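You operate a simulated robot arm through the tools that you are given. There is no shell and no other tool.

You are at the controls of a simulated two-armed robot. One attempt, no reset.

TASK
Grease the patch on the grey leaf, then free it and file it in the leaf drawer.
Fine: brush back; shut the drawer. Set down upright: grease brush. Where these are worked on the way, their far stop is far enough and under half their travel is too little: leaf drawer. A coat counts when it lies all over at full strength: go over it till it gets no stronger.

It is judged by the outcome, as a careful person would: the job done as asked, and still so three seconds after it is handed in. It fails if anything else is knocked over, pushed out of place, dropped, spilled or broken.

THE ROBOT
Two 7-joint arms with fingered hands on one trunk that stands fixed in place. Base frame: the origin is at the foot of the trunk, x ahead of it, y to its left, z up. Readings come in m, degrees, newtons and seconds.
The left shoulder is at [0.05, 0.214, 0.869], the right one opposite. With the tool pointing down near the work surface each hand reaches from about 0.32 to 0.86 m from the base axis, measured 20 degrees to its own side. Payload 3 kg a hand.
The tool frame of a hand sits at the grasp point between the pads (the TCP): z along the fingers, y along the line on which they close. The tips reach 0.026 m beyond it. Largest opening 0.132 m; the body of the gripper starts 0.073 m behind the TCP. The gripper is a hand of 3 fingers: y runs from the thumb to the fingers, the wrist lies at [0, 0, -0.229] in the tool frame, and closing takes about 1.5 s.
Orientation is told as [roll, pitch, yaw] about the base's x, y, z axes, in that order, counted from this pose: with the fingers straight down and closing along the base's y, the tool's x points along the base's -x, its y along +y and its z along -z.

THE INTERFACE
- The arms move only by the tool nudge_tool. It takes "left_series", "right_series" or both (then of equal length, played together; a hand with none holds still); each is text: rows parted by semicolons, each of 7 numbers parted by spaces: the shift along the base's x, y, z in m, then the turn, a rotation vector about the base's x, y, z in degrees, then the gripper command, from -1 (shut) to 1 (fully open), values between in proportion. In form: tx ty tz ax ay az fingers; .... A call has 1 to 20 rows; each row shifts and turns the commanded pose from where the row before left it. Each row takes 0.2 s and may step no farther than 0.05 m and 8.6 degrees from the row before; otherwise, or with a gripper value out of range, the whole call is refused. Where a pose cannot be reached the arm comes as near as it can. A force on the tool above 40 N (or 10 N above the force at the start of the call, whichever is more), or a blocked arm, ends the call early, and 0.2 s more pass. Each finger travels about 0.072 m/s and halts on what it meets, pressing with about 25 N; the grip force reading is that of the motor and also rises with nothing between the fingers. The clock runs only during rows and for 0.2 s after the last one: add rows that do not move to give the fingers time. The reply holds the time, the measured pose of the TCP, the force on the tool along the base axes, the opening and the grip force, in the units named above and with some noise, with the torque about the TCP (base axes, N m) and any sound that the robot's microphone picked up, and new pictures: "views" is both (left out), scene, wrist or none (wrist: the cameras of the hands that moved).
- Cameras (640 x 400 px; columns grow to the right, rows downward): "scene" is now at [0.0242, -0.0445, 1.5029]; the picture's right is [-0.51, -0.86, 0.00], its down [-0.54, 0.32, -0.78] and it looks along [0.66, -0.40, -0.63] (base axes); focal length 321 px, centre (320, 200). "left" rides on the left gripper at [-0.062, 0.003, -0.092] in its tool frame; the picture's right is [-0.05, -1.00, 0.00], its down [0.83, -0.04, -0.56] and it looks along [0.55, -0.03, 0.83] (tool axes); focal length 230 px, centre (320, 200). "right" rides on the right gripper at [0.062, 0.003, -0.092] in its tool frame; the picture's right is [-0.05, 1.00, 0.00], its down [-0.83, -0.04, -0.56] and it looks along [-0.55, -0.03, 0.83] (tool axes); focal length 230 px, centre (320, 200). There is no depth. A picture from a camera that has moved, and an enlarged one, comes with that camera's place and axes in the base frame and with its lens.
- hand_shape(shape, hand): the hand has 3 fingers and takes this shape, open, in about a second: jaw (thumb against the fingers, like two jaws); tri (thumb and two fingers); tip (a fingertip pinch); poke (one finger out to press); point (the index stretched); flat (the hand flat); cup (the hand cupped); fist (a fist). The gripper value then closes the fingers along that shape, each until it touches; the sizes above hold for jaw. It gives what a move gives, with no picture.
- head_to(pan, tilt): turns the head with the scene camera to pan (to the left, within 86 degrees either way) and tilt (down, from -29 to 69), counted from straight ahead of the robot. It gives what a move gives, and a new picture of the scene camera.
- inspect(camera, box): a new picture of the part [left, top, right, bottom] of that camera's present view, enlarged. It takes no simulated time.
- sign_off(): hands the job in; it is judged then, once.

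Places have to be worked out from the pictures, the camera data and where the tool is seen. Open the grippers and draw the arms clear of the work before you hand the job in, unless the task says otherwise.

The tools are called after "Emit:" by a JSON object that holds its "name" and its "arguments". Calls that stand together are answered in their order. nudge_tool: Moves the arms, as the interface text tells. Its arguments: {"type":"object","properties":{"left_series":{"type":"string"},"right_series":{"type":"string"},"views":{"type":"string","enum":["both","scene","wrist","none"]}},"required":[]} The other tools are called the same way: hand_shape (shape, hand) gives the hand a shape; head_to (pan, tilt) turns the head that bears the scene camera; inspect (camera, box) takes an enlarged picture of a part of a camera's view; sign_off () hands the job in.

At the start:

```text
time: 0.0
left_tcp_pos: [0.4324, -0.0512, 1.1637]
left_ee_rot: [0.0, 0.0, -31.0]
left_force: [0.3, 0.9, 1.0]
left_wrist_torque: [0.03, -0.02, 0.01]
left_gripper_width: 0.1318
left_gripper_force: 0.0
left_shape: jaw
right_tcp_pos: [0.3516, -0.4003, 1.258]
right_ee_rot: [0.1, 0.0, -30.9]
right_force: [-0.4, 0.4, -0.5]
right_wrist_torque: [-0.05, 0.02, -0.01]
right_gripper_width: 0.1317
right_gripper_force: 0.0
right_shape: jaw
head pan, tilt: [-30.9, 39.2]
```

scene: 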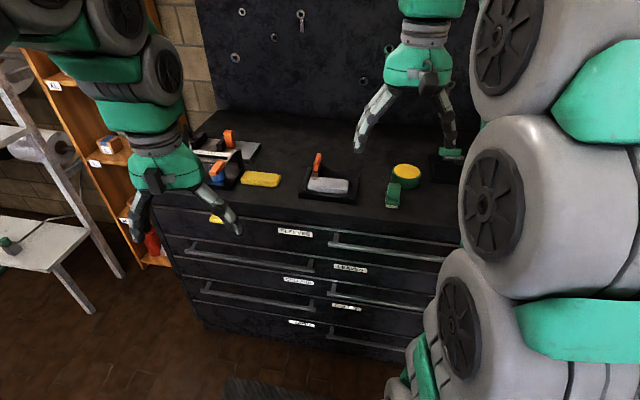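
right: 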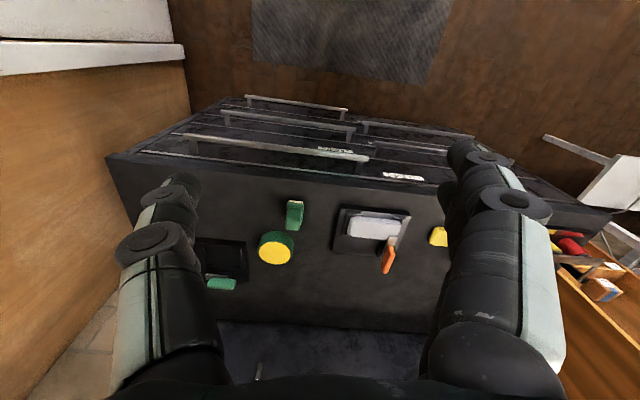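
left: 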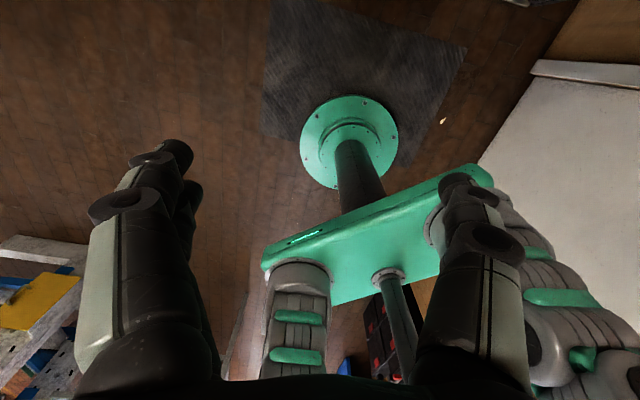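

The pictures show a black chest of drawers with several things on top. I'll enlarge parts of the scene view to identify them.

Emit:
{"name": "inspect", "arguments": {"camera": "scene", "box": [180, 110, 340, 210]}}

Emit:
{"name": "inspect", "arguments": {"camera": "scene", "box": [290, 130, 470, 242]}}

Emit:
{"name": "inspect", "arguments": {"camera": "scene", "box": [240, 210, 400, 340]}}

Emit:
{"name": "inspect", "arguments": {"camera": "right", "box": [180, 120, 480, 310]}}

```text
4.00 times, centred on (260, 160) of scene
camera zoom: at [0.0242, -0.0445, 1.5029], right [-0.51, -0.86, 0.0], down [-0.54, 0.32, -0.78], along [0.66, -0.4, -0.63], focal length 1282 px, centre (560, 360)
```

zoom: 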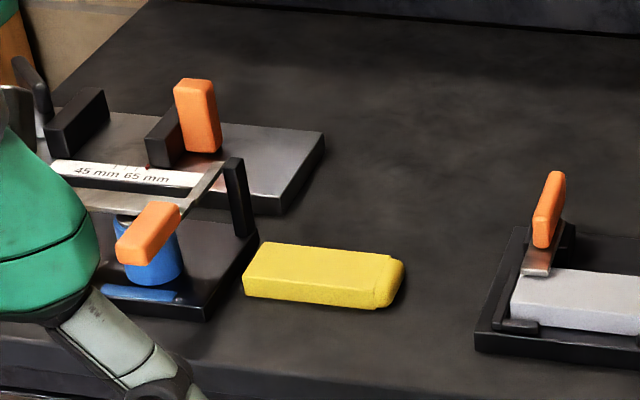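

```text
3.56 times, centred on (380, 186) of scene
camera zoom: at [0.0242, -0.0445, 1.5029], right [-0.51, -0.86, 0.0], down [-0.54, 0.32, -0.78], along [0.66, -0.4, -0.63], focal length 1140 px, centre (107, 250)
```

zoom: 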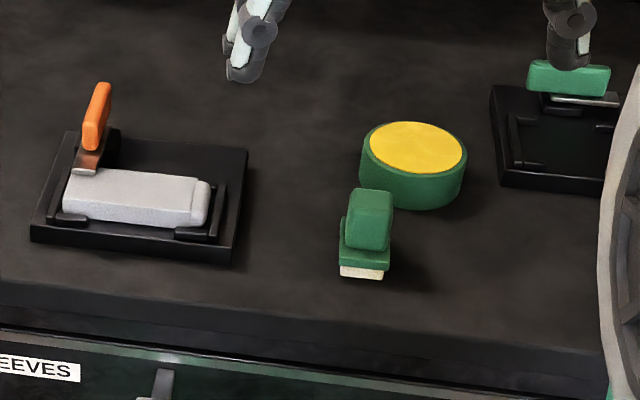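

```text
3.08 times, centred on (320, 275) of scene
camera zoom: at [0.0242, -0.0445, 1.5029], right [-0.51, -0.86, 0.0], down [-0.54, 0.32, -0.78], along [0.66, -0.4, -0.63], focal length 986 px, centre (320, -31)
```

zoom: 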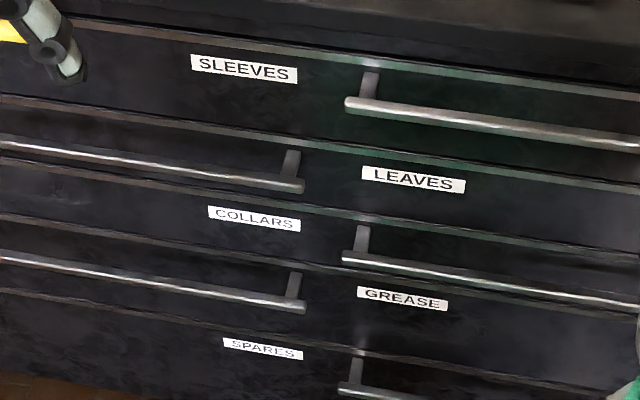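

```text
2.11 times, centred on (330, 215) of right
camera zoom: at [0.3011, -0.3658, 1.349], right [0.56, 0.83, 0.0], down [0.69, -0.47, 0.56], along [0.46, -0.31, -0.83], focal length 484 px, centre (299, 168)
```

zoom: 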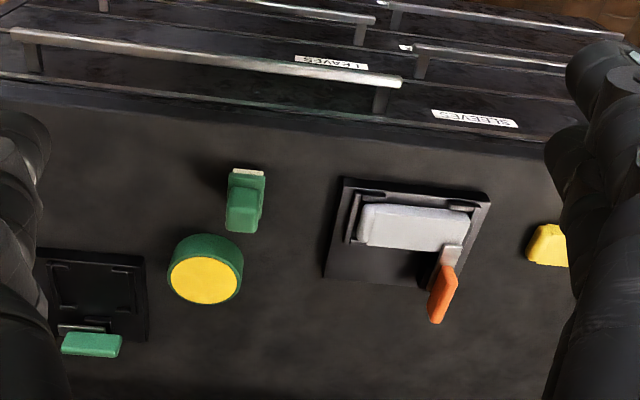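

The chest top holds a grey block in a black clamp with an orange lever, plus a green brush, a grease tin and other fixtures. I'll turn the head for a more central view before moving the arms.

Emit:
{"name": "head_to", "arguments": {"pan": -38, "tilt": 48}}

```text
time: 0.7
left_tcp_pos: [0.4332, -0.0537, 1.1636]
left_ee_rot: [0.0, 0.1, -30.9]
left_force: [0.6, 0.8, -0.2]
left_wrist_torque: [0.03, 0.03, -0.01]
left_gripper_width: 0.1323
left_gripper_force: 0.0
left_shape: jaw
right_tcp_pos: [0.3511, -0.4009, 1.2577]
right_ee_rot: [-0.1, 0.0, -31.1]
right_force: [0.5, 0.4, 0.6]
right_wrist_torque: [0.02, 0.02, -0.01]
right_gripper_width: 0.1322
right_gripper_force: 0.0
right_shape: jaw
head pan, tilt: [-38.0, 48.0]
```

scene: 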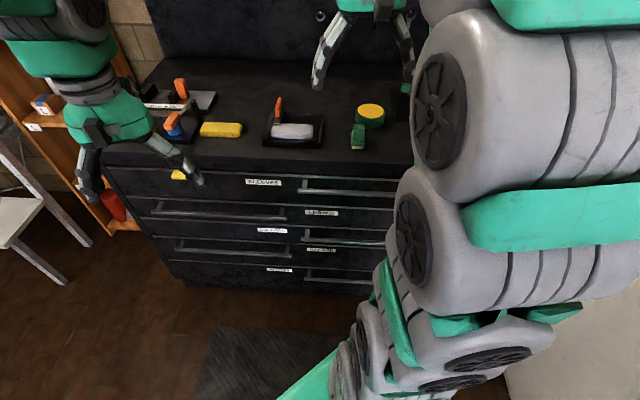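

Emit:
{"name": "inspect", "arguments": {"camera": "scene", "box": [90, 160, 400, 310]}}

Emit:
{"name": "inspect", "arguments": {"camera": "scene", "box": [120, 70, 260, 170]}}

Emit:
{"name": "inspect", "arguments": {"camera": "scene", "box": [250, 80, 410, 180]}}

Emit:
{"name": "inspect", "arguments": {"camera": "scene", "box": [0, 60, 160, 260]}}

```text
2.06 times, centred on (245, 235) of scene
camera zoom: at [0.0129, -0.049, 1.4903], right [-0.62, -0.79, 0.0], down [-0.59, 0.46, -0.67], along [0.53, -0.41, -0.74], focal length 662 px, centre (475, 128)
```

zoom: 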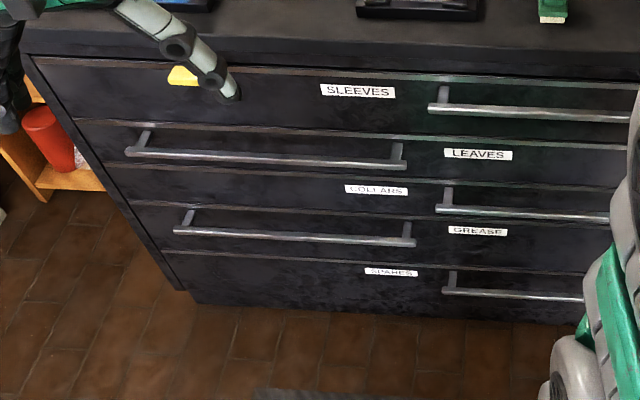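

```text
4.00 times, centred on (190, 120) of scene
camera zoom: at [0.0129, -0.049, 1.4903], right [-0.62, -0.79, 0.0], down [-0.59, 0.46, -0.67], along [0.53, -0.41, -0.74], focal length 1282 px, centre (840, 520)
```

zoom: 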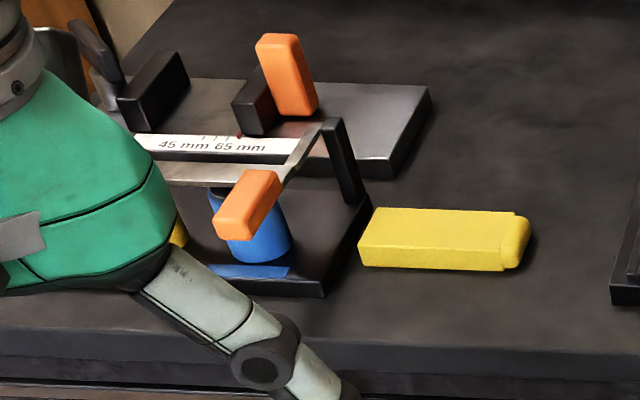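

```text
4.00 times, centred on (330, 130) of scene
camera zoom: at [0.0129, -0.049, 1.4903], right [-0.62, -0.79, 0.0], down [-0.59, 0.46, -0.67], along [0.53, -0.41, -0.74], focal length 1282 px, centre (280, 480)
```

zoom: 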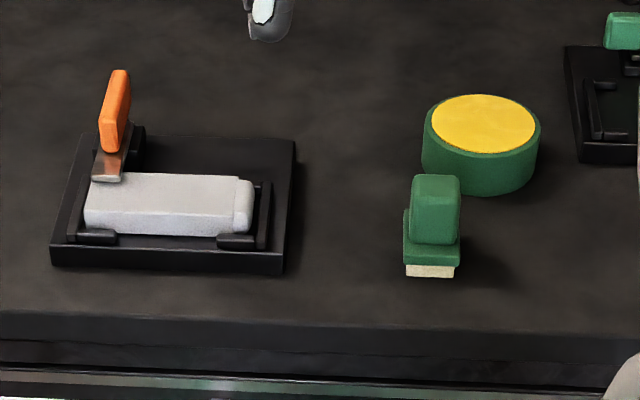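

```text
2.00 times, centred on (80, 160) of scene
camera zoom: at [0.0129, -0.049, 1.4903], right [-0.62, -0.79, 0.0], down [-0.59, 0.46, -0.67], along [0.53, -0.41, -0.74], focal length 641 px, centre (800, 280)
```

zoom: 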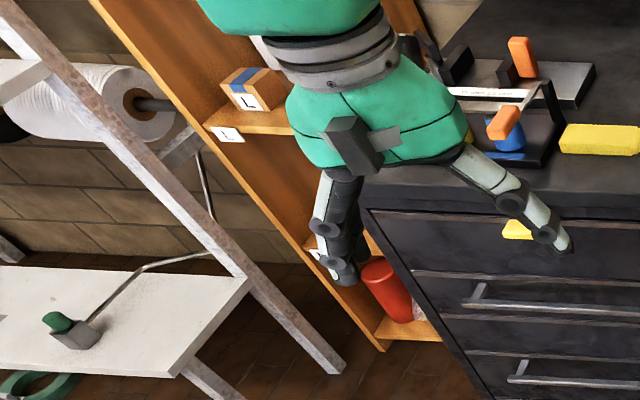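

The head camera shifts a little as it turns, so I'll rely on the data given with each picture. I'll look to the left and ahead to see what is near the left arm before moving it.

Emit:
{"name": "head_to", "arguments": {"pan": 15, "tilt": 45}}

Emit:
{"name": "head_to", "arguments": {"pan": -75, "tilt": 45}}

```text
time: 1.9
left_tcp_pos: [0.4339, -0.0515, 1.1639]
left_ee_rot: [0.0, 0.0, -31.0]
left_force: [-0.4, -0.9, -0.7]
left_wrist_torque: [0.01, -0.03, 0.0]
left_gripper_width: 0.1317
left_gripper_force: 0.1
left_shape: jaw
right_tcp_pos: [0.3519, -0.4004, 1.2573]
right_ee_rot: [0.0, -0.1, -31.1]
right_force: [-0.3, -0.1, 0.4]
right_wrist_torque: [-0.03, -0.01, -0.04]
right_gripper_width: 0.1321
right_gripper_force: 0.1
right_shape: jaw
head pan, tilt: [15.0, 45.0]
```

scene: 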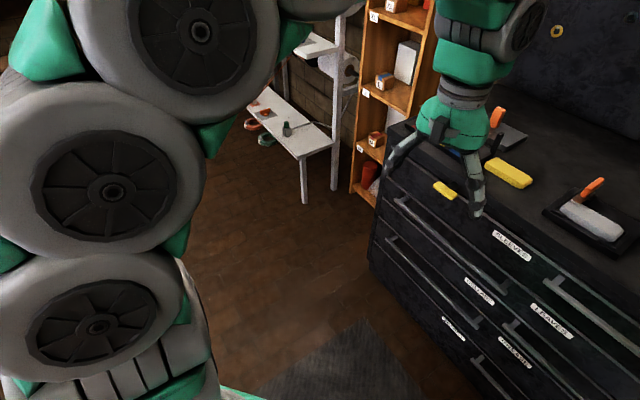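

```text
time: 3.6
left_tcp_pos: [0.4323, -0.052, 1.1649]
left_ee_rot: [0.0, 0.0, -31.0]
left_force: [0.0, 0.0, -0.5]
left_wrist_torque: [-0.01, -0.01, 0.01]
left_gripper_width: 0.1319
left_gripper_force: 0.1
left_shape: jaw
right_tcp_pos: [0.3524, -0.4007, 1.2577]
right_ee_rot: [0.0, 0.0, -31.0]
right_force: [0.0, -0.1, 0.7]
right_wrist_torque: [-0.01, 0.0, 0.0]
right_gripper_width: 0.132
right_gripper_force: 0.0
right_shape: jaw
head pan, tilt: [-75.0, 45.0]
```

scene: 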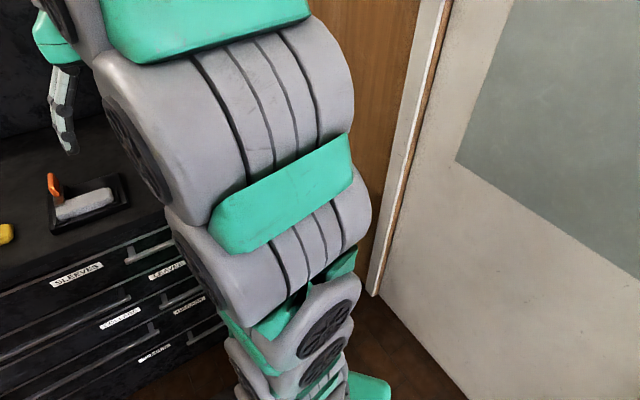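

The area to the left of the left hand is free, so I'll draw the left hand to the left, out of the scene camera's line of sight.

Emit:
{"name": "nudge_tool", "arguments": {"left_series": "-0.01 0.045 0 0 0 0 1; -0.01 0.045 0 0 0 0 1; -0.01 0.045 0 0 0 0 1; -0.01 0.045 0 0 0 0 1; -0.01 0.045 0 0 0 0 1; -0.01 0.045 0 0 0 0 1; -0.01 0.045 0 0 0 0 1; -0.01 0.045 0 0 0 0 1", "views": "none"}}

Emit:
{"name": "head_to", "arguments": {"pan": -35, "tilt": 45}}

```text
time: 5.4
left_tcp_pos: [0.3546, 0.3082, 1.1654]
left_ee_rot: [0.0, 0.0, -31.1]
left_force: [-0.6, 0.0, -0.6]
left_wrist_torque: [0.02, -0.01, -0.01]
left_gripper_width: 0.1319
left_gripper_force: 0.1
left_shape: jaw
right_tcp_pos: [0.3519, -0.4013, 1.2579]
right_ee_rot: [0.1, -0.1, -31.1]
right_force: [0.0, -0.2, 0.1]
right_wrist_torque: [-0.01, 0.02, 0.0]
right_gripper_width: 0.132
right_gripper_force: 0.0
right_shape: jaw
head pan, tilt: [-75.0, 45.0]
```

```text
time: 6.4
left_tcp_pos: [0.3542, 0.3061, 1.1662]
left_ee_rot: [0.0, 0.0, -31.0]
left_force: [0.2, 0.3, 0.5]
left_wrist_torque: [-0.03, 0.01, -0.01]
left_gripper_width: 0.1316
left_gripper_force: 0.0
left_shape: jaw
right_tcp_pos: [0.3528, -0.3997, 1.258]
right_ee_rot: [-0.1, 0.1, -31.0]
right_force: [0.3, 0.6, 1.3]
right_wrist_torque: [0.0, 0.0, 0.0]
right_gripper_width: 0.132
right_gripper_force: 0.2
right_shape: jaw
head pan, tilt: [-35.0, 45.0]
```

scene: 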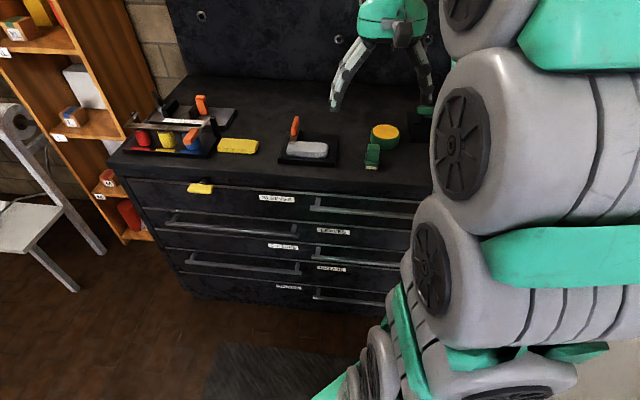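

Emit:
{"name": "inspect", "arguments": {"camera": "scene", "box": [100, 80, 260, 180]}}

Emit:
{"name": "inspect", "arguments": {"camera": "scene", "box": [120, 160, 280, 260]}}

Emit:
{"name": "inspect", "arguments": {"camera": "scene", "box": [270, 100, 350, 150]}}

Emit:
{"name": "inspect", "arguments": {"camera": "scene", "box": [350, 100, 450, 170]}}

```text
4.00 times, centred on (180, 130) of scene
camera zoom: at [0.0174, -0.0472, 1.4944], right [-0.57, -0.82, 0.0], down [-0.58, 0.41, -0.71], along [0.58, -0.41, -0.71], focal length 1282 px, centre (880, 480)
```

zoom: 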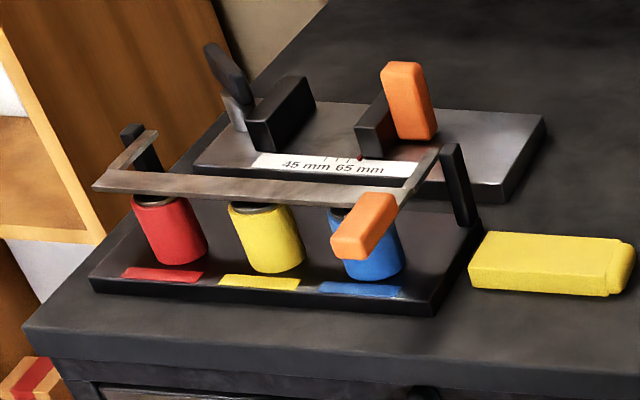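

```text
4.00 times, centred on (200, 210) of scene
camera zoom: at [0.0174, -0.0472, 1.4944], right [-0.57, -0.82, 0.0], down [-0.58, 0.41, -0.71], along [0.58, -0.41, -0.71], focal length 1282 px, centre (800, 160)
```

zoom: 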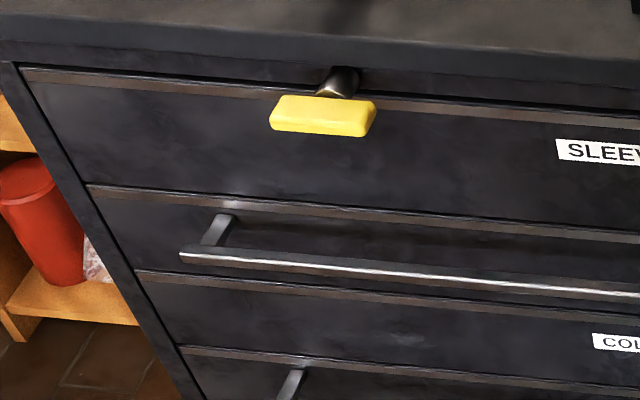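

```text
8.00 times, centred on (310, 125) of scene
camera zoom: at [0.0174, -0.0472, 1.4944], right [-0.57, -0.82, 0.0], down [-0.58, 0.41, -0.71], along [0.58, -0.41, -0.71], focal length 2565 px, centre (400, 800)
```

zoom: 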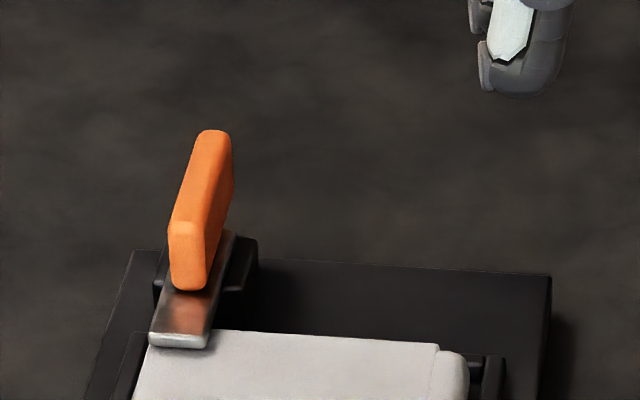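

```text
5.71 times, centred on (400, 135) of scene
camera zoom: at [0.0174, -0.0472, 1.4944], right [-0.57, -0.82, 0.0], down [-0.58, 0.41, -0.71], along [0.58, -0.41, -0.71], focal length 1832 px, centre (-137, 571)
```

zoom: 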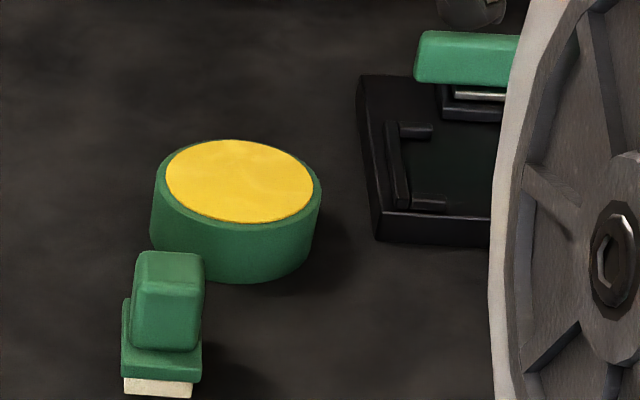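

From both views I triangulate the following: chest top z≈0.90, chest depth axis at about -41° yaw, tin at about (0.60,-0.705), grey leaf at about (0.655,-0.465), brush at about (0.53,-0.60). I'll move the right hand to hover before the leaf, aligned with the chest, and look closely at the clamp and leaf.

Emit:
{"name": "nudge_tool", "arguments": {"right_series": "0.026 0.0025 -0.015 0 0 -1.25 1; 0.026 0.0025 -0.015 0 0 -1.25 1; 0.026 0.0025 -0.015 0 0 -1.25 1; 0.026 0.0025 -0.015 0 0 -1.25 1; 0.026 0.0025 -0.015 0 0 -1.25 1; 0.026 0.0025 -0.015 0 0 -1.25 1; 0.026 0.0025 -0.015 0 0 -1.25 1; 0.026 0.0025 -0.015 0 0 -1.25 1", "views": "both"}}

```text
time: 8.2
left_tcp_pos: [0.3546, 0.3061, 1.1645]
left_ee_rot: [0.0, -0.2, -31.0]
left_force: [-0.5, 0.5, -0.6]
left_wrist_torque: [-0.01, 0.06, -0.03]
left_gripper_width: 0.1317
left_gripper_force: 0.1
left_shape: jaw
right_tcp_pos: [0.5607, -0.3795, 1.1365]
right_ee_rot: [0.1, 0.0, -41.0]
right_force: [1.0, -0.3, 0.4]
right_wrist_torque: [-0.02, 0.01, 0.0]
right_gripper_width: 0.1319
right_gripper_force: 0.1
right_shape: jaw
head pan, tilt: [-35.0, 45.0]
camera right: at [0.5158, -0.3366, 1.2268], right [0.69, 0.72, 0.0], down [0.6, -0.58, 0.55], along [0.4, -0.39, -0.83], focal length 230 px, centre (320, 200)
```

scene: 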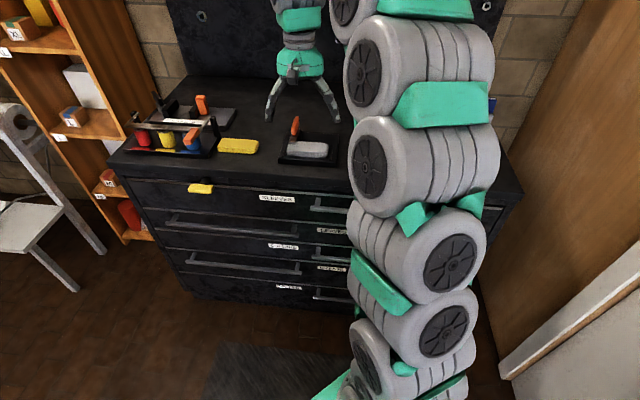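
right: 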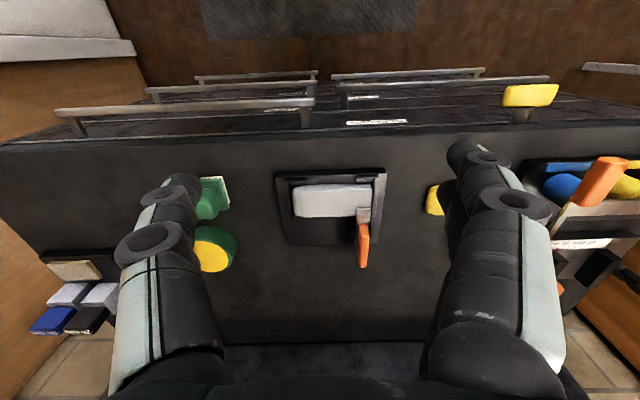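

Emit:
{"name": "inspect", "arguments": {"camera": "right", "box": [260, 150, 400, 280]}}

Emit:
{"name": "inspect", "arguments": {"camera": "right", "box": [20, 150, 260, 340]}}

Emit:
{"name": "inspect", "arguments": {"camera": "right", "box": [40, 50, 600, 160]}}

```text
3.08 times, centred on (330, 215) of right
camera zoom: at [0.5158, -0.3366, 1.2268], right [0.69, 0.72, 0.0], down [0.6, -0.58, 0.55], along [0.4, -0.39, -0.83], focal length 708 px, centre (289, 154)
```

zoom: 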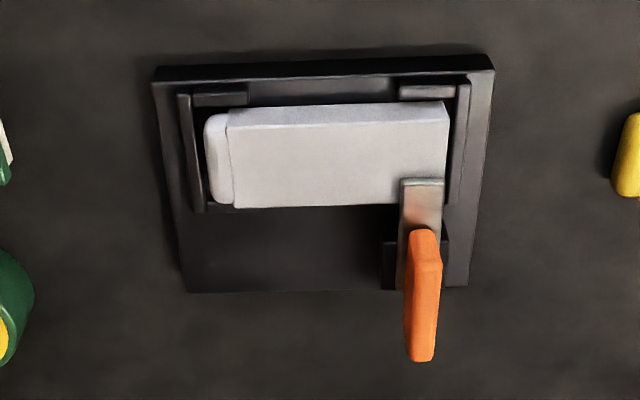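

```text
2.11 times, centred on (140, 245) of right
camera zoom: at [0.5158, -0.3366, 1.2268], right [0.69, 0.72, 0.0], down [0.6, -0.58, 0.55], along [0.4, -0.39, -0.83], focal length 484 px, centre (699, 105)
```

zoom: 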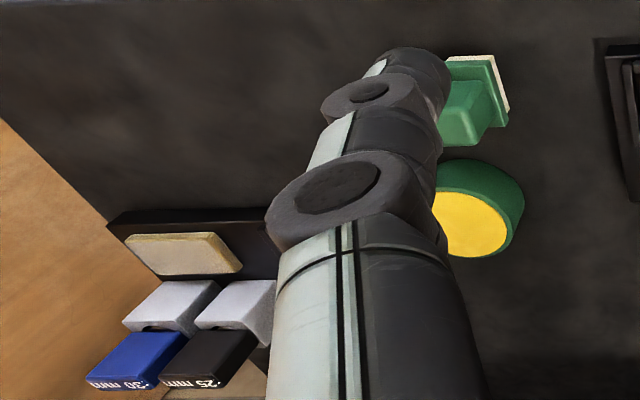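

```text
1.14 times, centred on (320, 105) of right
camera zoom: at [0.5158, -0.3366, 1.2268], right [0.69, 0.72, 0.0], down [0.6, -0.58, 0.55], along [0.4, -0.39, -0.83], focal length 263 px, centre (320, 309)
```

zoom: 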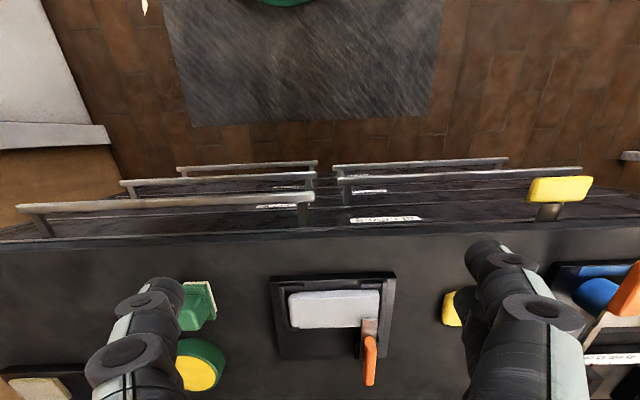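

The leaf is a grey block with a rounded nose, held at its far-left corner by a metal strap with an upright orange lever. I'll shift the hand to the right to see the brush, tin and the empty fixture as a hint of how the clamp works.

Emit:
{"name": "nudge_tool", "arguments": {"right_series": "-0.026 -0.030 0 0 0 0 1; -0.026 -0.030 0 0 0 0 1; -0.026 -0.030 0 0 0 0 1; -0.026 -0.030 0 0 0 0 1; -0.026 -0.030 0 0 0 0 1", "views": "both"}}

Emit:
{"name": "inspect", "arguments": {"camera": "right", "box": [200, 130, 440, 330]}}

```text
time: 9.4
left_tcp_pos: [0.3555, 0.3081, 1.1652]
left_ee_rot: [0.0, 0.0, -30.9]
left_force: [0.2, 0.2, 0.0]
left_wrist_torque: [0.0, 0.0, 0.0]
left_gripper_width: 0.1319
left_gripper_force: 0.1
left_shape: jaw
right_tcp_pos: [0.433, -0.5303, 1.1367]
right_ee_rot: [-0.1, 0.0, -41.0]
right_force: [0.5, -0.5, 0.3]
right_wrist_torque: [0.03, -0.02, -0.02]
right_gripper_width: 0.1319
right_gripper_force: 0.0
right_shape: jaw
head pan, tilt: [-35.0, 45.0]
camera right: at [0.3881, -0.4874, 1.2286], right [0.69, 0.72, 0.0], down [0.6, -0.58, 0.56], along [0.4, -0.39, -0.83], focal length 230 px, centre (320, 200)
```

scene: 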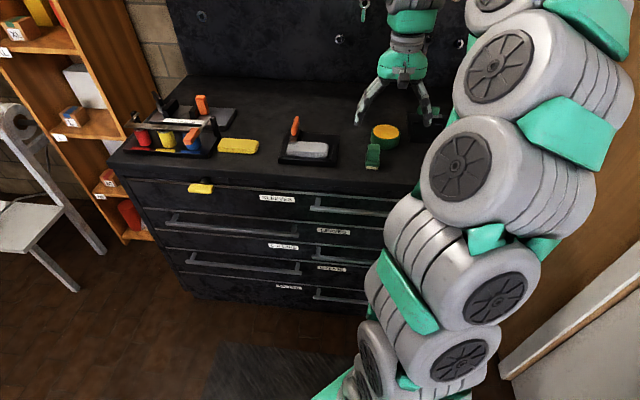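
right: 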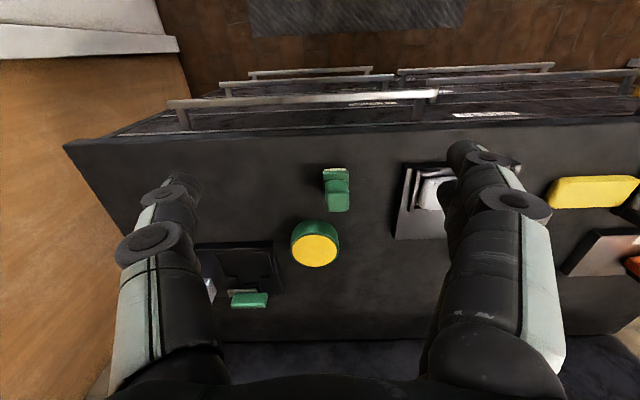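

```text
2.00 times, centred on (320, 230) of right
camera zoom: at [0.3881, -0.4874, 1.2286], right [0.69, 0.72, 0.0], down [0.6, -0.58, 0.56], along [0.4, -0.39, -0.83], focal length 460 px, centre (320, 140)
```

zoom: 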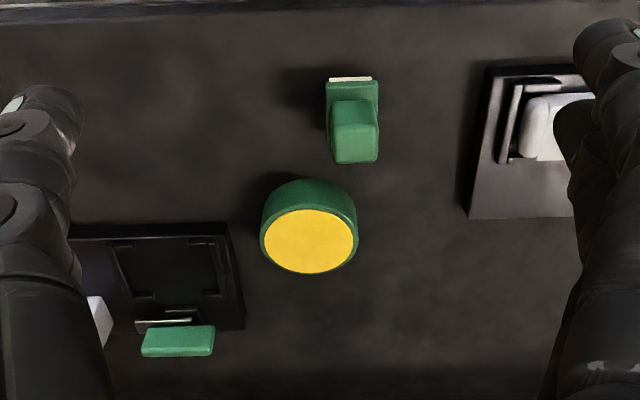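

The empty fixture's green-handled strap lies parallel to its back edge, which suggests the clamp swings about a vertical post. I'll zoom in on it and on the brush.

Emit:
{"name": "inspect", "arguments": {"camera": "right", "box": [190, 230, 290, 320]}}

Emit:
{"name": "inspect", "arguments": {"camera": "right", "box": [280, 150, 370, 280]}}

Emit:
{"name": "inspect", "arguments": {"camera": "scene", "box": [350, 90, 450, 170]}}

Emit:
{"name": "inspect", "arguments": {"camera": "scene", "box": [270, 100, 350, 170]}}

```text
4.44 times, centred on (240, 275) of right
camera zoom: at [0.3881, -0.4874, 1.2286], right [0.69, 0.72, 0.0], down [0.6, -0.58, 0.56], along [0.4, -0.39, -0.83], focal length 1022 px, centre (676, -133)
```

zoom: 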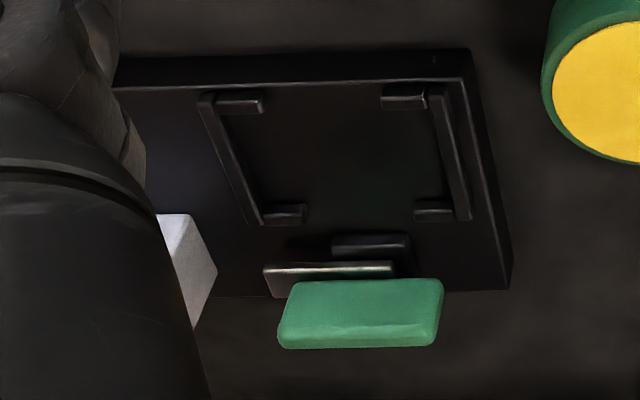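

```text
3.08 times, centred on (325, 215) of right
camera zoom: at [0.3881, -0.4874, 1.2286], right [0.69, 0.72, 0.0], down [0.6, -0.58, 0.56], along [0.4, -0.39, -0.83], focal length 708 px, centre (305, 154)
```

zoom: 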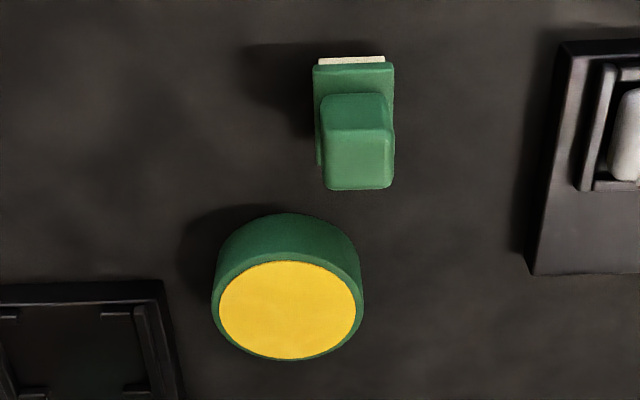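

```text
5.00 times, centred on (400, 130) of scene
camera zoom: at [0.0174, -0.0472, 1.4944], right [-0.57, -0.82, 0.0], down [-0.58, 0.41, -0.71], along [0.58, -0.41, -0.71], focal length 1603 px, centre (-80, 550)
```

zoom: 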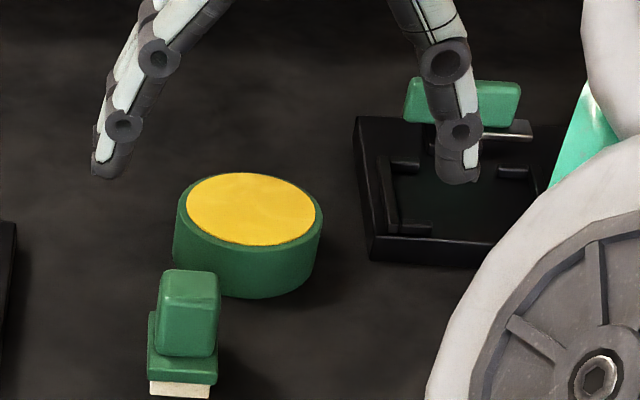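

```text
5.71 times, centred on (310, 135) of scene
camera zoom: at [0.0174, -0.0472, 1.4944], right [-0.57, -0.82, 0.0], down [-0.58, 0.41, -0.71], along [0.58, -0.41, -0.71], focal length 1832 px, centre (377, 571)
```

zoom: 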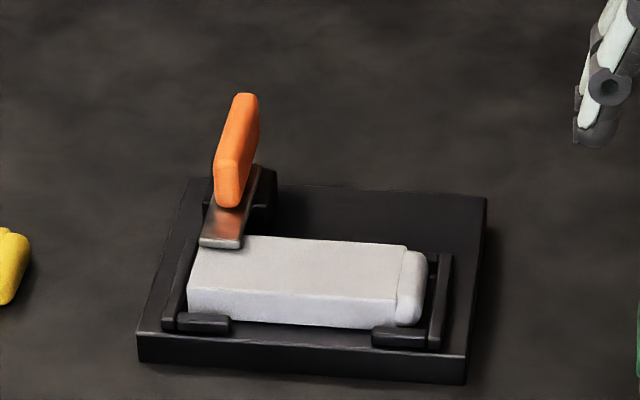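

The right fixture shows the open state: strap swung to the right along the back edge. The leaf top is at z≈0.942, u'≈0.78–0.83, v'≈-0.15 to -0.03. I'll go closer to look for the patch on the leaf.

Emit:
{"name": "nudge_tool", "arguments": {"right_series": "0.033 0.017 0 0 0 0 1; 0.033 0.017 -0.01 0 0 0 1; 0.033 0.017 -0.02 0 0 0 1; 0.033 0.017 -0.025 0 0 0 1; 0.033 0.017 -0.025 0 0 0 1; 0.033 0.017 -0.025 0 0 0 1", "views": "wrist"}}

Emit:
{"name": "inspect", "arguments": {"camera": "right", "box": [200, 110, 440, 290]}}

```text
time: 10.8
left_tcp_pos: [0.3535, 0.3071, 1.1659]
left_ee_rot: [0.0, 0.0, -31.0]
left_force: [0.5, 0.0, -0.1]
left_wrist_torque: [0.02, 0.0, 0.03]
left_gripper_width: 0.132
left_gripper_force: 0.1
left_shape: jaw
right_tcp_pos: [0.6285, -0.4305, 1.0309]
right_ee_rot: [0.0, -0.1, -41.0]
right_force: [0.4, 0.1, -0.2]
right_wrist_torque: [-0.01, 0.01, 0.02]
right_gripper_width: 0.1319
right_gripper_force: 0.1
right_shape: jaw
head pan, tilt: [-35.0, 45.0]
camera right: at [0.584, -0.3866, 1.1227], right [0.69, 0.72, 0.0], down [0.6, -0.58, 0.56], along [0.4, -0.39, -0.83], focal length 230 px, centre (320, 200)
```

right: 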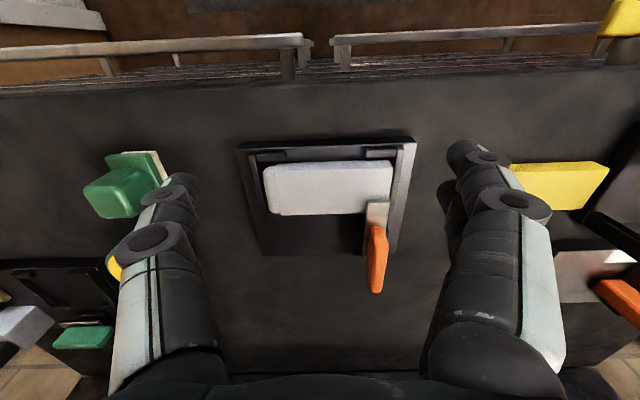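

```text
2.22 times, centred on (320, 200) of right
camera zoom: at [0.584, -0.3866, 1.1227], right [0.69, 0.72, 0.0], down [0.6, -0.58, 0.56], along [0.4, -0.39, -0.83], focal length 511 px, centre (320, 200)
```

zoom: 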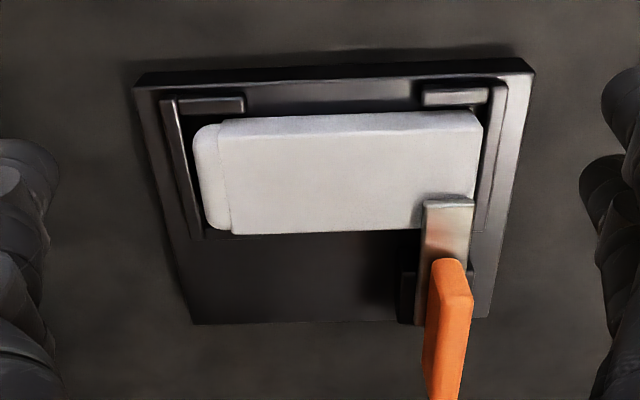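

Emit:
{"name": "inspect", "arguments": {"camera": "right", "box": [260, 150, 410, 230]}}

Emit:
{"name": "inspect", "arguments": {"camera": "right", "box": [330, 190, 420, 300]}}

```text
4.27 times, centred on (335, 190) of right
camera zoom: at [0.584, -0.3866, 1.1227], right [0.69, 0.72, 0.0], down [0.6, -0.58, 0.56], along [0.4, -0.39, -0.83], focal length 982 px, centre (256, 243)
```

zoom: 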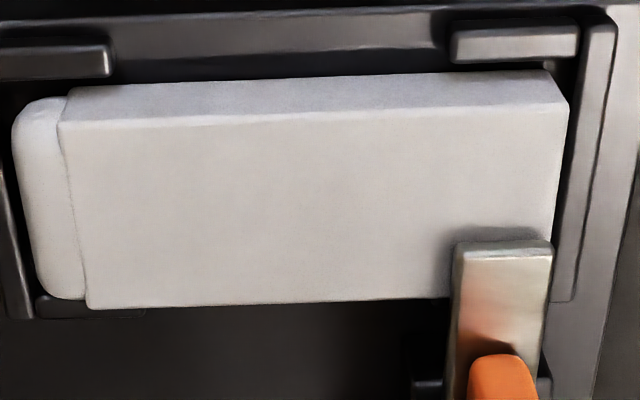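

```text
3.64 times, centred on (375, 245) of right
camera zoom: at [0.584, -0.3866, 1.1227], right [0.69, 0.72, 0.0], down [0.6, -0.58, 0.56], along [0.4, -0.39, -0.83], focal length 837 px, centre (120, 36)
```

zoom: 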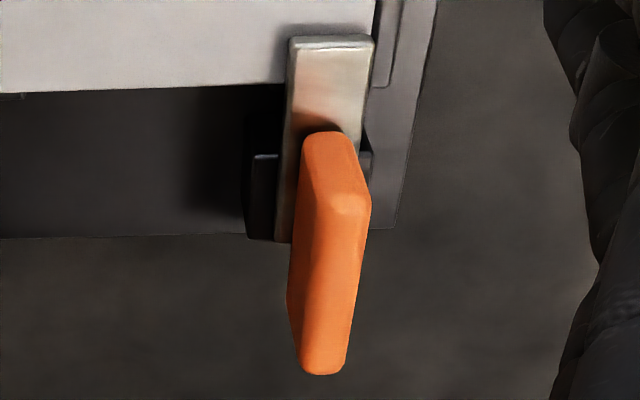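

The leaf body top is about 0.048 × 0.105 m with no marked patch visible, so I'll brush the whole accessible top. Next I go over the brush (handle at about (0.534,-0.596), top z≈0.963) to line up.

Emit:
{"name": "nudge_tool", "arguments": {"right_series": "-0.019 -0.033 0.01 0 0 0 1; -0.019 -0.033 0.01 0 0 0 1; -0.019 -0.033 0.01 0 0 0 1; -0.019 -0.033 0 0 0 0 1; -0.0185 -0.0335 0 0 0 0 1; 0 0 0 0 0 0 1", "views": "both"}}

Emit:
{"name": "inspect", "arguments": {"camera": "right", "box": [220, 120, 420, 280]}}

```text
time: 12.2
left_tcp_pos: [0.3539, 0.3067, 1.1669]
left_ee_rot: [0.0, -0.1, -31.0]
left_force: [0.8, 0.1, 1.0]
left_wrist_torque: [0.01, 0.02, -0.03]
left_gripper_width: 0.1319
left_gripper_force: 0.0
left_shape: jaw
right_tcp_pos: [0.5339, -0.5947, 1.0632]
right_ee_rot: [0.0, 0.0, -41.0]
right_force: [-0.7, 0.2, 0.1]
right_wrist_torque: [0.02, -0.02, 0.01]
right_gripper_width: 0.1318
right_gripper_force: 0.1
right_shape: jaw
head pan, tilt: [-35.0, 45.0]
camera right: at [0.49, -0.5518, 1.1539], right [0.69, 0.72, 0.0], down [0.6, -0.58, 0.55], along [0.4, -0.39, -0.83], focal length 230 px, centre (320, 200)
```

scene: 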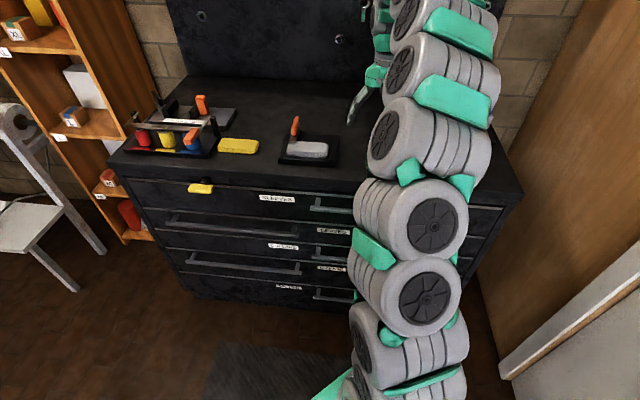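
right: 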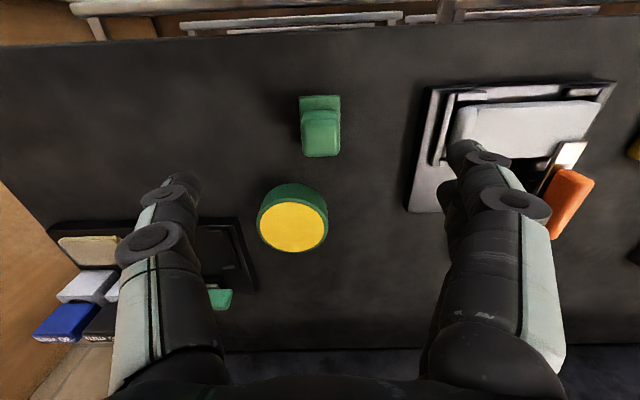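

```text
2.50 times, centred on (320, 200) of right
camera zoom: at [0.49, -0.5518, 1.1539], right [0.69, 0.72, 0.0], down [0.6, -0.58, 0.55], along [0.4, -0.39, -0.83], focal length 575 px, centre (320, 200)
```

zoom: 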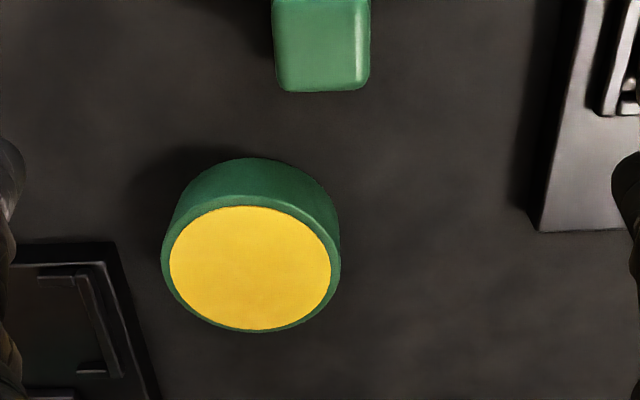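

The brush handle sits almost exactly under the TCP (handle centre u'≈0.795, v'≈0.099). I'll descend with open fingers to z≈0.962 and look.

Emit:
{"name": "nudge_tool", "arguments": {"right_series": "0.0005 -0.0005 -0.025 0 0 0 1; 0.0005 -0.0005 -0.025 0 0 0 1; 0 0 -0.025 0 0 0 1; 0 0 -0.016 0 0 0 1; 0 0 -0.01 0 0 0 1; 0 0 0 0 0 0 1", "views": "wrist"}}

```text
time: 13.6
left_tcp_pos: [0.3552, 0.3067, 1.1661]
left_ee_rot: [0.1, 0.1, -31.0]
left_force: [-0.5, 0.0, -0.1]
left_wrist_torque: [0.03, 0.0, 0.02]
left_gripper_width: 0.1319
left_gripper_force: 0.1
left_shape: jaw
right_tcp_pos: [0.5341, -0.5951, 0.9631]
right_ee_rot: [0.0, 0.0, -41.1]
right_force: [-0.2, -0.2, 0.8]
right_wrist_torque: [-0.02, 0.0, -0.01]
right_gripper_width: 0.132
right_gripper_force: 0.1
right_shape: jaw
head pan, tilt: [-35.0, 45.0]
camera right: at [0.4904, -0.5525, 1.0537], right [0.69, 0.72, 0.0], down [0.6, -0.58, 0.56], along [0.4, -0.39, -0.83], focal length 230 px, centre (320, 200)
```

right: 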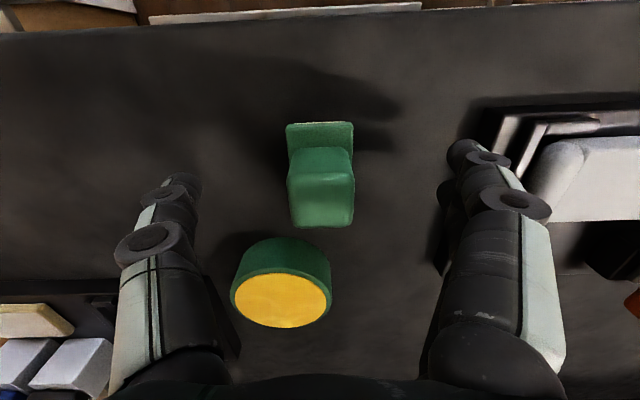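

The handle top is centred at the TCP. I lower 3 mm more and close the fingers on it.

Emit:
{"name": "nudge_tool", "arguments": {"right_series": "0 0 -0.003 0 0 0 1; 0 0 0 0 0 0 0.5; 0 0 0 0 0 0 0; 0 0 0 0 0 0 -0.4; 0 0 0 0 0 0 -0.7; 0 0 0 0 0 0 -1; 0 0 0 0 0 0 -1; 0 0 0 0 0 0 -1; 0 0 0 0 0 0 -1; 0 0 0 0 0 0 -1", "views": "wrist"}}

```text
time: 15.8
left_tcp_pos: [0.3543, 0.3079, 1.1654]
left_ee_rot: [0.0, 0.1, -31.0]
left_force: [-0.2, 0.5, 0.0]
left_wrist_torque: [-0.02, 0.01, 0.02]
left_gripper_width: 0.1317
left_gripper_force: 0.2
left_shape: jaw
right_tcp_pos: [0.5345, -0.5939, 0.9598]
right_ee_rot: [0.0, -0.1, -41.0]
right_force: [0.4, 0.0, 0.1]
right_wrist_torque: [0.0, 0.01, -0.01]
right_gripper_width: 0.0286
right_gripper_force: 24.5
right_shape: jaw
head pan, tilt: [-35.0, 45.0]
camera right: at [0.4905, -0.5521, 1.0504], right [0.69, 0.72, 0.0], down [0.6, -0.58, 0.56], along [0.4, -0.39, -0.83], focal length 230 px, centre (320, 200)
```

right: 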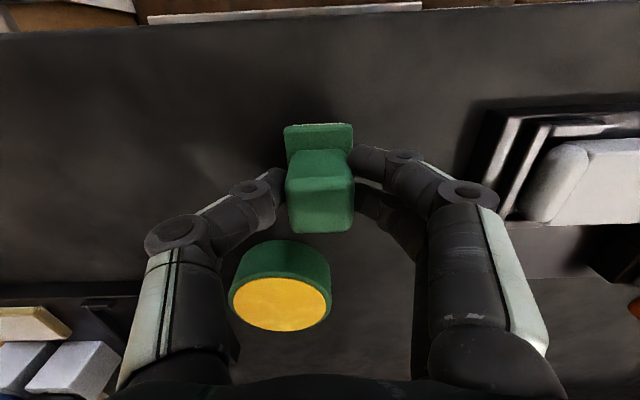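

The brush is gripped (width 0.0286, 24.5 N) at TCP (0.5345,-0.594,0.960). I lift it 8 cm and carry it above the tin centre (about u'=0.914, v'=0.139).

Emit:
{"name": "nudge_tool", "arguments": {"right_series": "0 0 0.01 0 0 0 -1; 0 0 0.02 0 0 0 -1; 0 0 0.025 0 0 0 -1; 0 0 0.025 0 0 0 -1; 0.0215 -0.0368 0 0 0 0 -1; 0.0215 -0.0368 0 0 0 0 -1; 0.0215 -0.0368 0 0 0 0 -1; 0 0 0 0 0 0 -1", "views": "both"}}

```text
time: 17.6
left_tcp_pos: [0.3543, 0.3075, 1.1671]
left_ee_rot: [0.0, 0.0, -31.0]
left_force: [-0.6, -0.4, -0.1]
left_wrist_torque: [0.02, 0.01, -0.03]
left_gripper_width: 0.1319
left_gripper_force: 0.2
left_shape: jaw
right_tcp_pos: [0.597, -0.7047, 1.0383]
right_ee_rot: [0.0, 0.0, -41.0]
right_force: [0.2, -1.0, -0.9]
right_wrist_torque: [0.03, 0.0, 0.02]
right_gripper_width: 0.0285
right_gripper_force: 25.6
right_shape: jaw
head pan, tilt: [-35.0, 45.0]
camera right: at [0.5529, -0.662, 1.1289], right [0.69, 0.72, 0.0], down [0.6, -0.58, 0.56], along [0.4, -0.39, -0.83], focal length 230 px, centre (320, 200)
```

scene: 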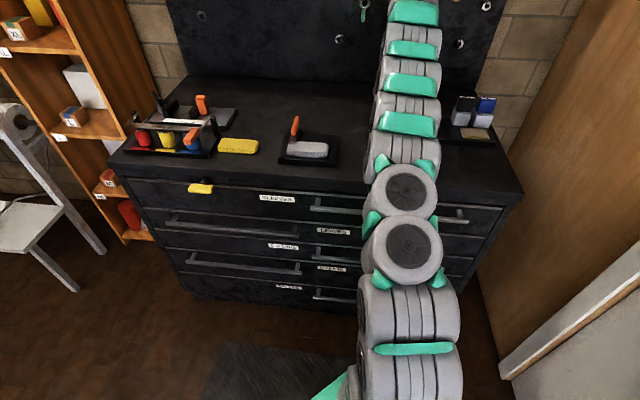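
right: 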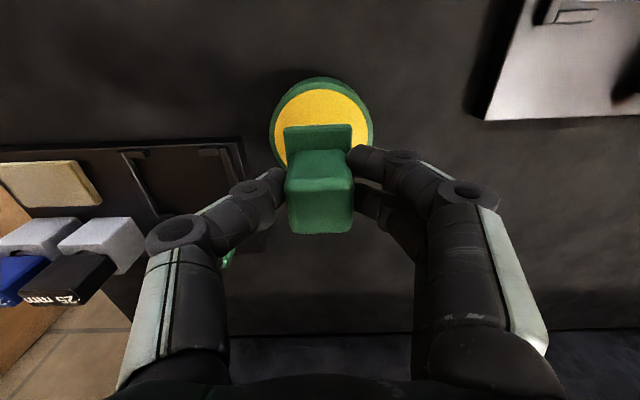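

The brush is above the middle of the grease disc. I'll lower it into the grease in small steps.

Emit:
{"name": "nudge_tool", "arguments": {"right_series": "0 0 -0.015 0 0 0 -1; 0 0 -0.012 0 0 0 -1; 0 0 -0.006 0 0 0 -1; 0 0 -0.004 0 0 0 -1; 0 0 -0.003 0 0 0 -1; 0 0 0 0 0 0 -1", "views": "wrist"}}

```text
time: 19.0
left_tcp_pos: [0.3542, 0.3072, 1.1656]
left_ee_rot: [0.0, 0.0, -31.0]
left_force: [-0.4, -0.4, 0.9]
left_wrist_torque: [0.02, -0.02, 0.0]
left_gripper_width: 0.1317
left_gripper_force: 0.0
left_shape: jaw
right_tcp_pos: [0.5983, -0.7058, 0.9998]
right_ee_rot: [0.0, 0.1, -41.0]
right_force: [0.2, 0.5, -0.9]
right_wrist_torque: [-0.01, -0.01, -0.01]
right_gripper_width: 0.0283
right_gripper_force: 24.7
right_shape: jaw
head pan, tilt: [-35.0, 45.0]
camera right: at [0.5546, -0.6624, 1.0902], right [0.69, 0.72, 0.0], down [0.6, -0.58, 0.56], along [0.4, -0.39, -0.83], focal length 230 px, centre (320, 200)
```

right: 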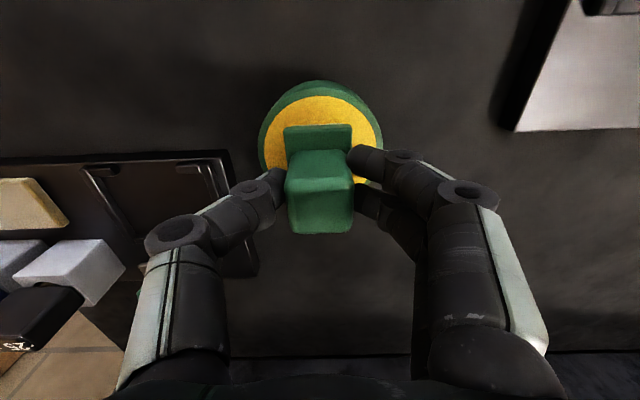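

No contact force yet, so I continue down a few millimetres at a time.

Emit:
{"name": "nudge_tool", "arguments": {"right_series": "0 0 -0.003 0 0 0 -1; 0 0 -0.002 0 0 0 -1; 0 0 0 0 0 0 -1", "views": "none"}}

Emit:
{"name": "inspect", "arguments": {"camera": "right", "box": [240, 60, 400, 250]}}

```text
time: 19.8
left_tcp_pos: [0.3536, 0.3071, 1.1646]
left_ee_rot: [0.0, 0.0, -31.0]
left_force: [-0.8, 0.5, -0.4]
left_wrist_torque: [0.03, 0.01, -0.02]
left_gripper_width: 0.132
left_gripper_force: 0.1
left_shape: jaw
right_tcp_pos: [0.5995, -0.7057, 0.9949]
right_ee_rot: [0.0, 0.0, -41.0]
right_force: [-1.3, 0.4, 6.6]
right_wrist_torque: [0.06, -0.03, -0.01]
right_gripper_width: 0.0281
right_gripper_force: 24.8
right_shape: jaw
head pan, tilt: [-35.0, 45.0]
```

```text
2.11 times, centred on (320, 155) of right
camera zoom: at [0.5543, -0.6623, 1.0854], right [0.69, 0.72, 0.0], down [0.6, -0.58, 0.56], along [0.4, -0.39, -0.83], focal length 484 px, centre (320, 295)
```

zoom: 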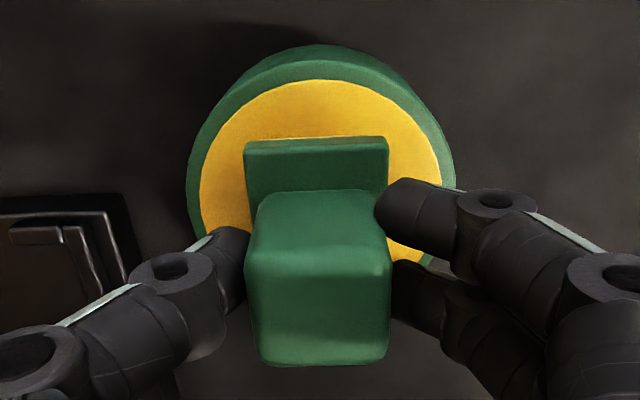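

Contact with the grease at TCP z≈0.995 (6.6 N). I hold there briefly to load the bristles, then lift and check.

Emit:
{"name": "nudge_tool", "arguments": {"right_series": "0 0 0 0 0 0 -1; 0 0 0 0 0 0 -1; 0 0 0.005 0 0 0 -1; 0 0 0.015 0 0 0 -1; 0 0 0.025 0 0 0 -1; 0 0 0 0 0 0 -1", "views": "both"}}

Emit:
{"name": "inspect", "arguments": {"camera": "right", "box": [240, 60, 400, 250]}}

```text
time: 21.2
left_tcp_pos: [0.3547, 0.3071, 1.166]
left_ee_rot: [-0.1, 0.1, -31.0]
left_force: [0.3, 0.6, 0.3]
left_wrist_torque: [-0.03, 0.03, 0.04]
left_gripper_width: 0.1319
left_gripper_force: 0.0
left_shape: jaw
right_tcp_pos: [0.5988, -0.7056, 1.0392]
right_ee_rot: [0.0, 0.0, -41.0]
right_force: [0.6, 0.5, -1.0]
right_wrist_torque: [0.02, 0.02, -0.01]
right_gripper_width: 0.0284
right_gripper_force: 25.2
right_shape: jaw
head pan, tilt: [-35.0, 45.0]
camera right: at [0.5545, -0.6622, 1.1294], right [0.69, 0.72, 0.0], down [0.6, -0.58, 0.56], along [0.4, -0.39, -0.83], focal length 230 px, centre (320, 200)
```

scene: 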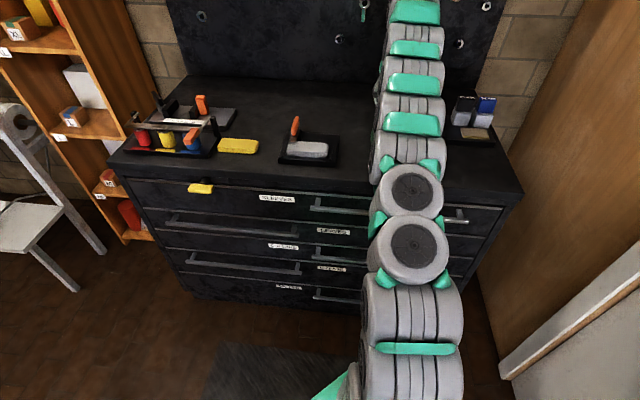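
right: 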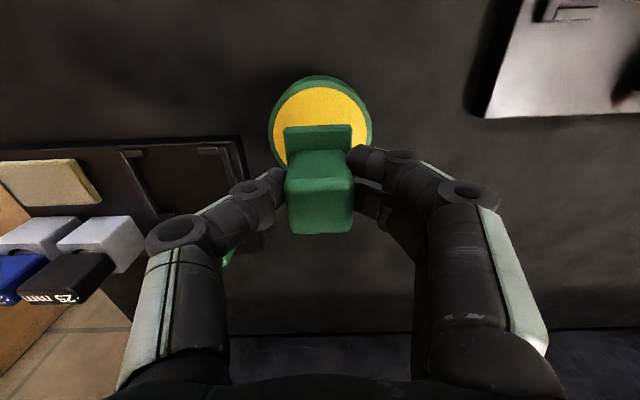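

```text
2.11 times, centred on (320, 155) of right
camera zoom: at [0.5545, -0.6622, 1.1294], right [0.69, 0.72, 0.0], down [0.6, -0.58, 0.56], along [0.4, -0.39, -0.83], focal length 484 px, centre (320, 295)
```

zoom: 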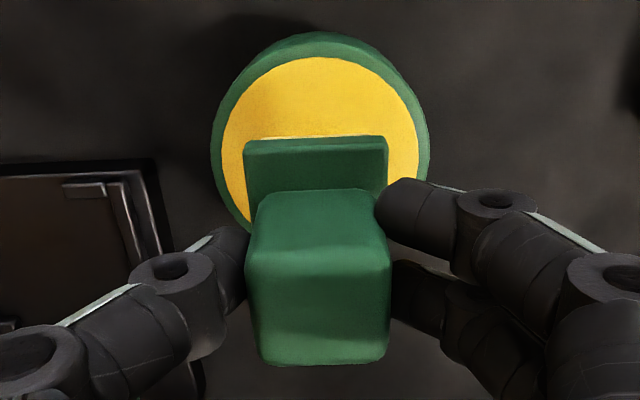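

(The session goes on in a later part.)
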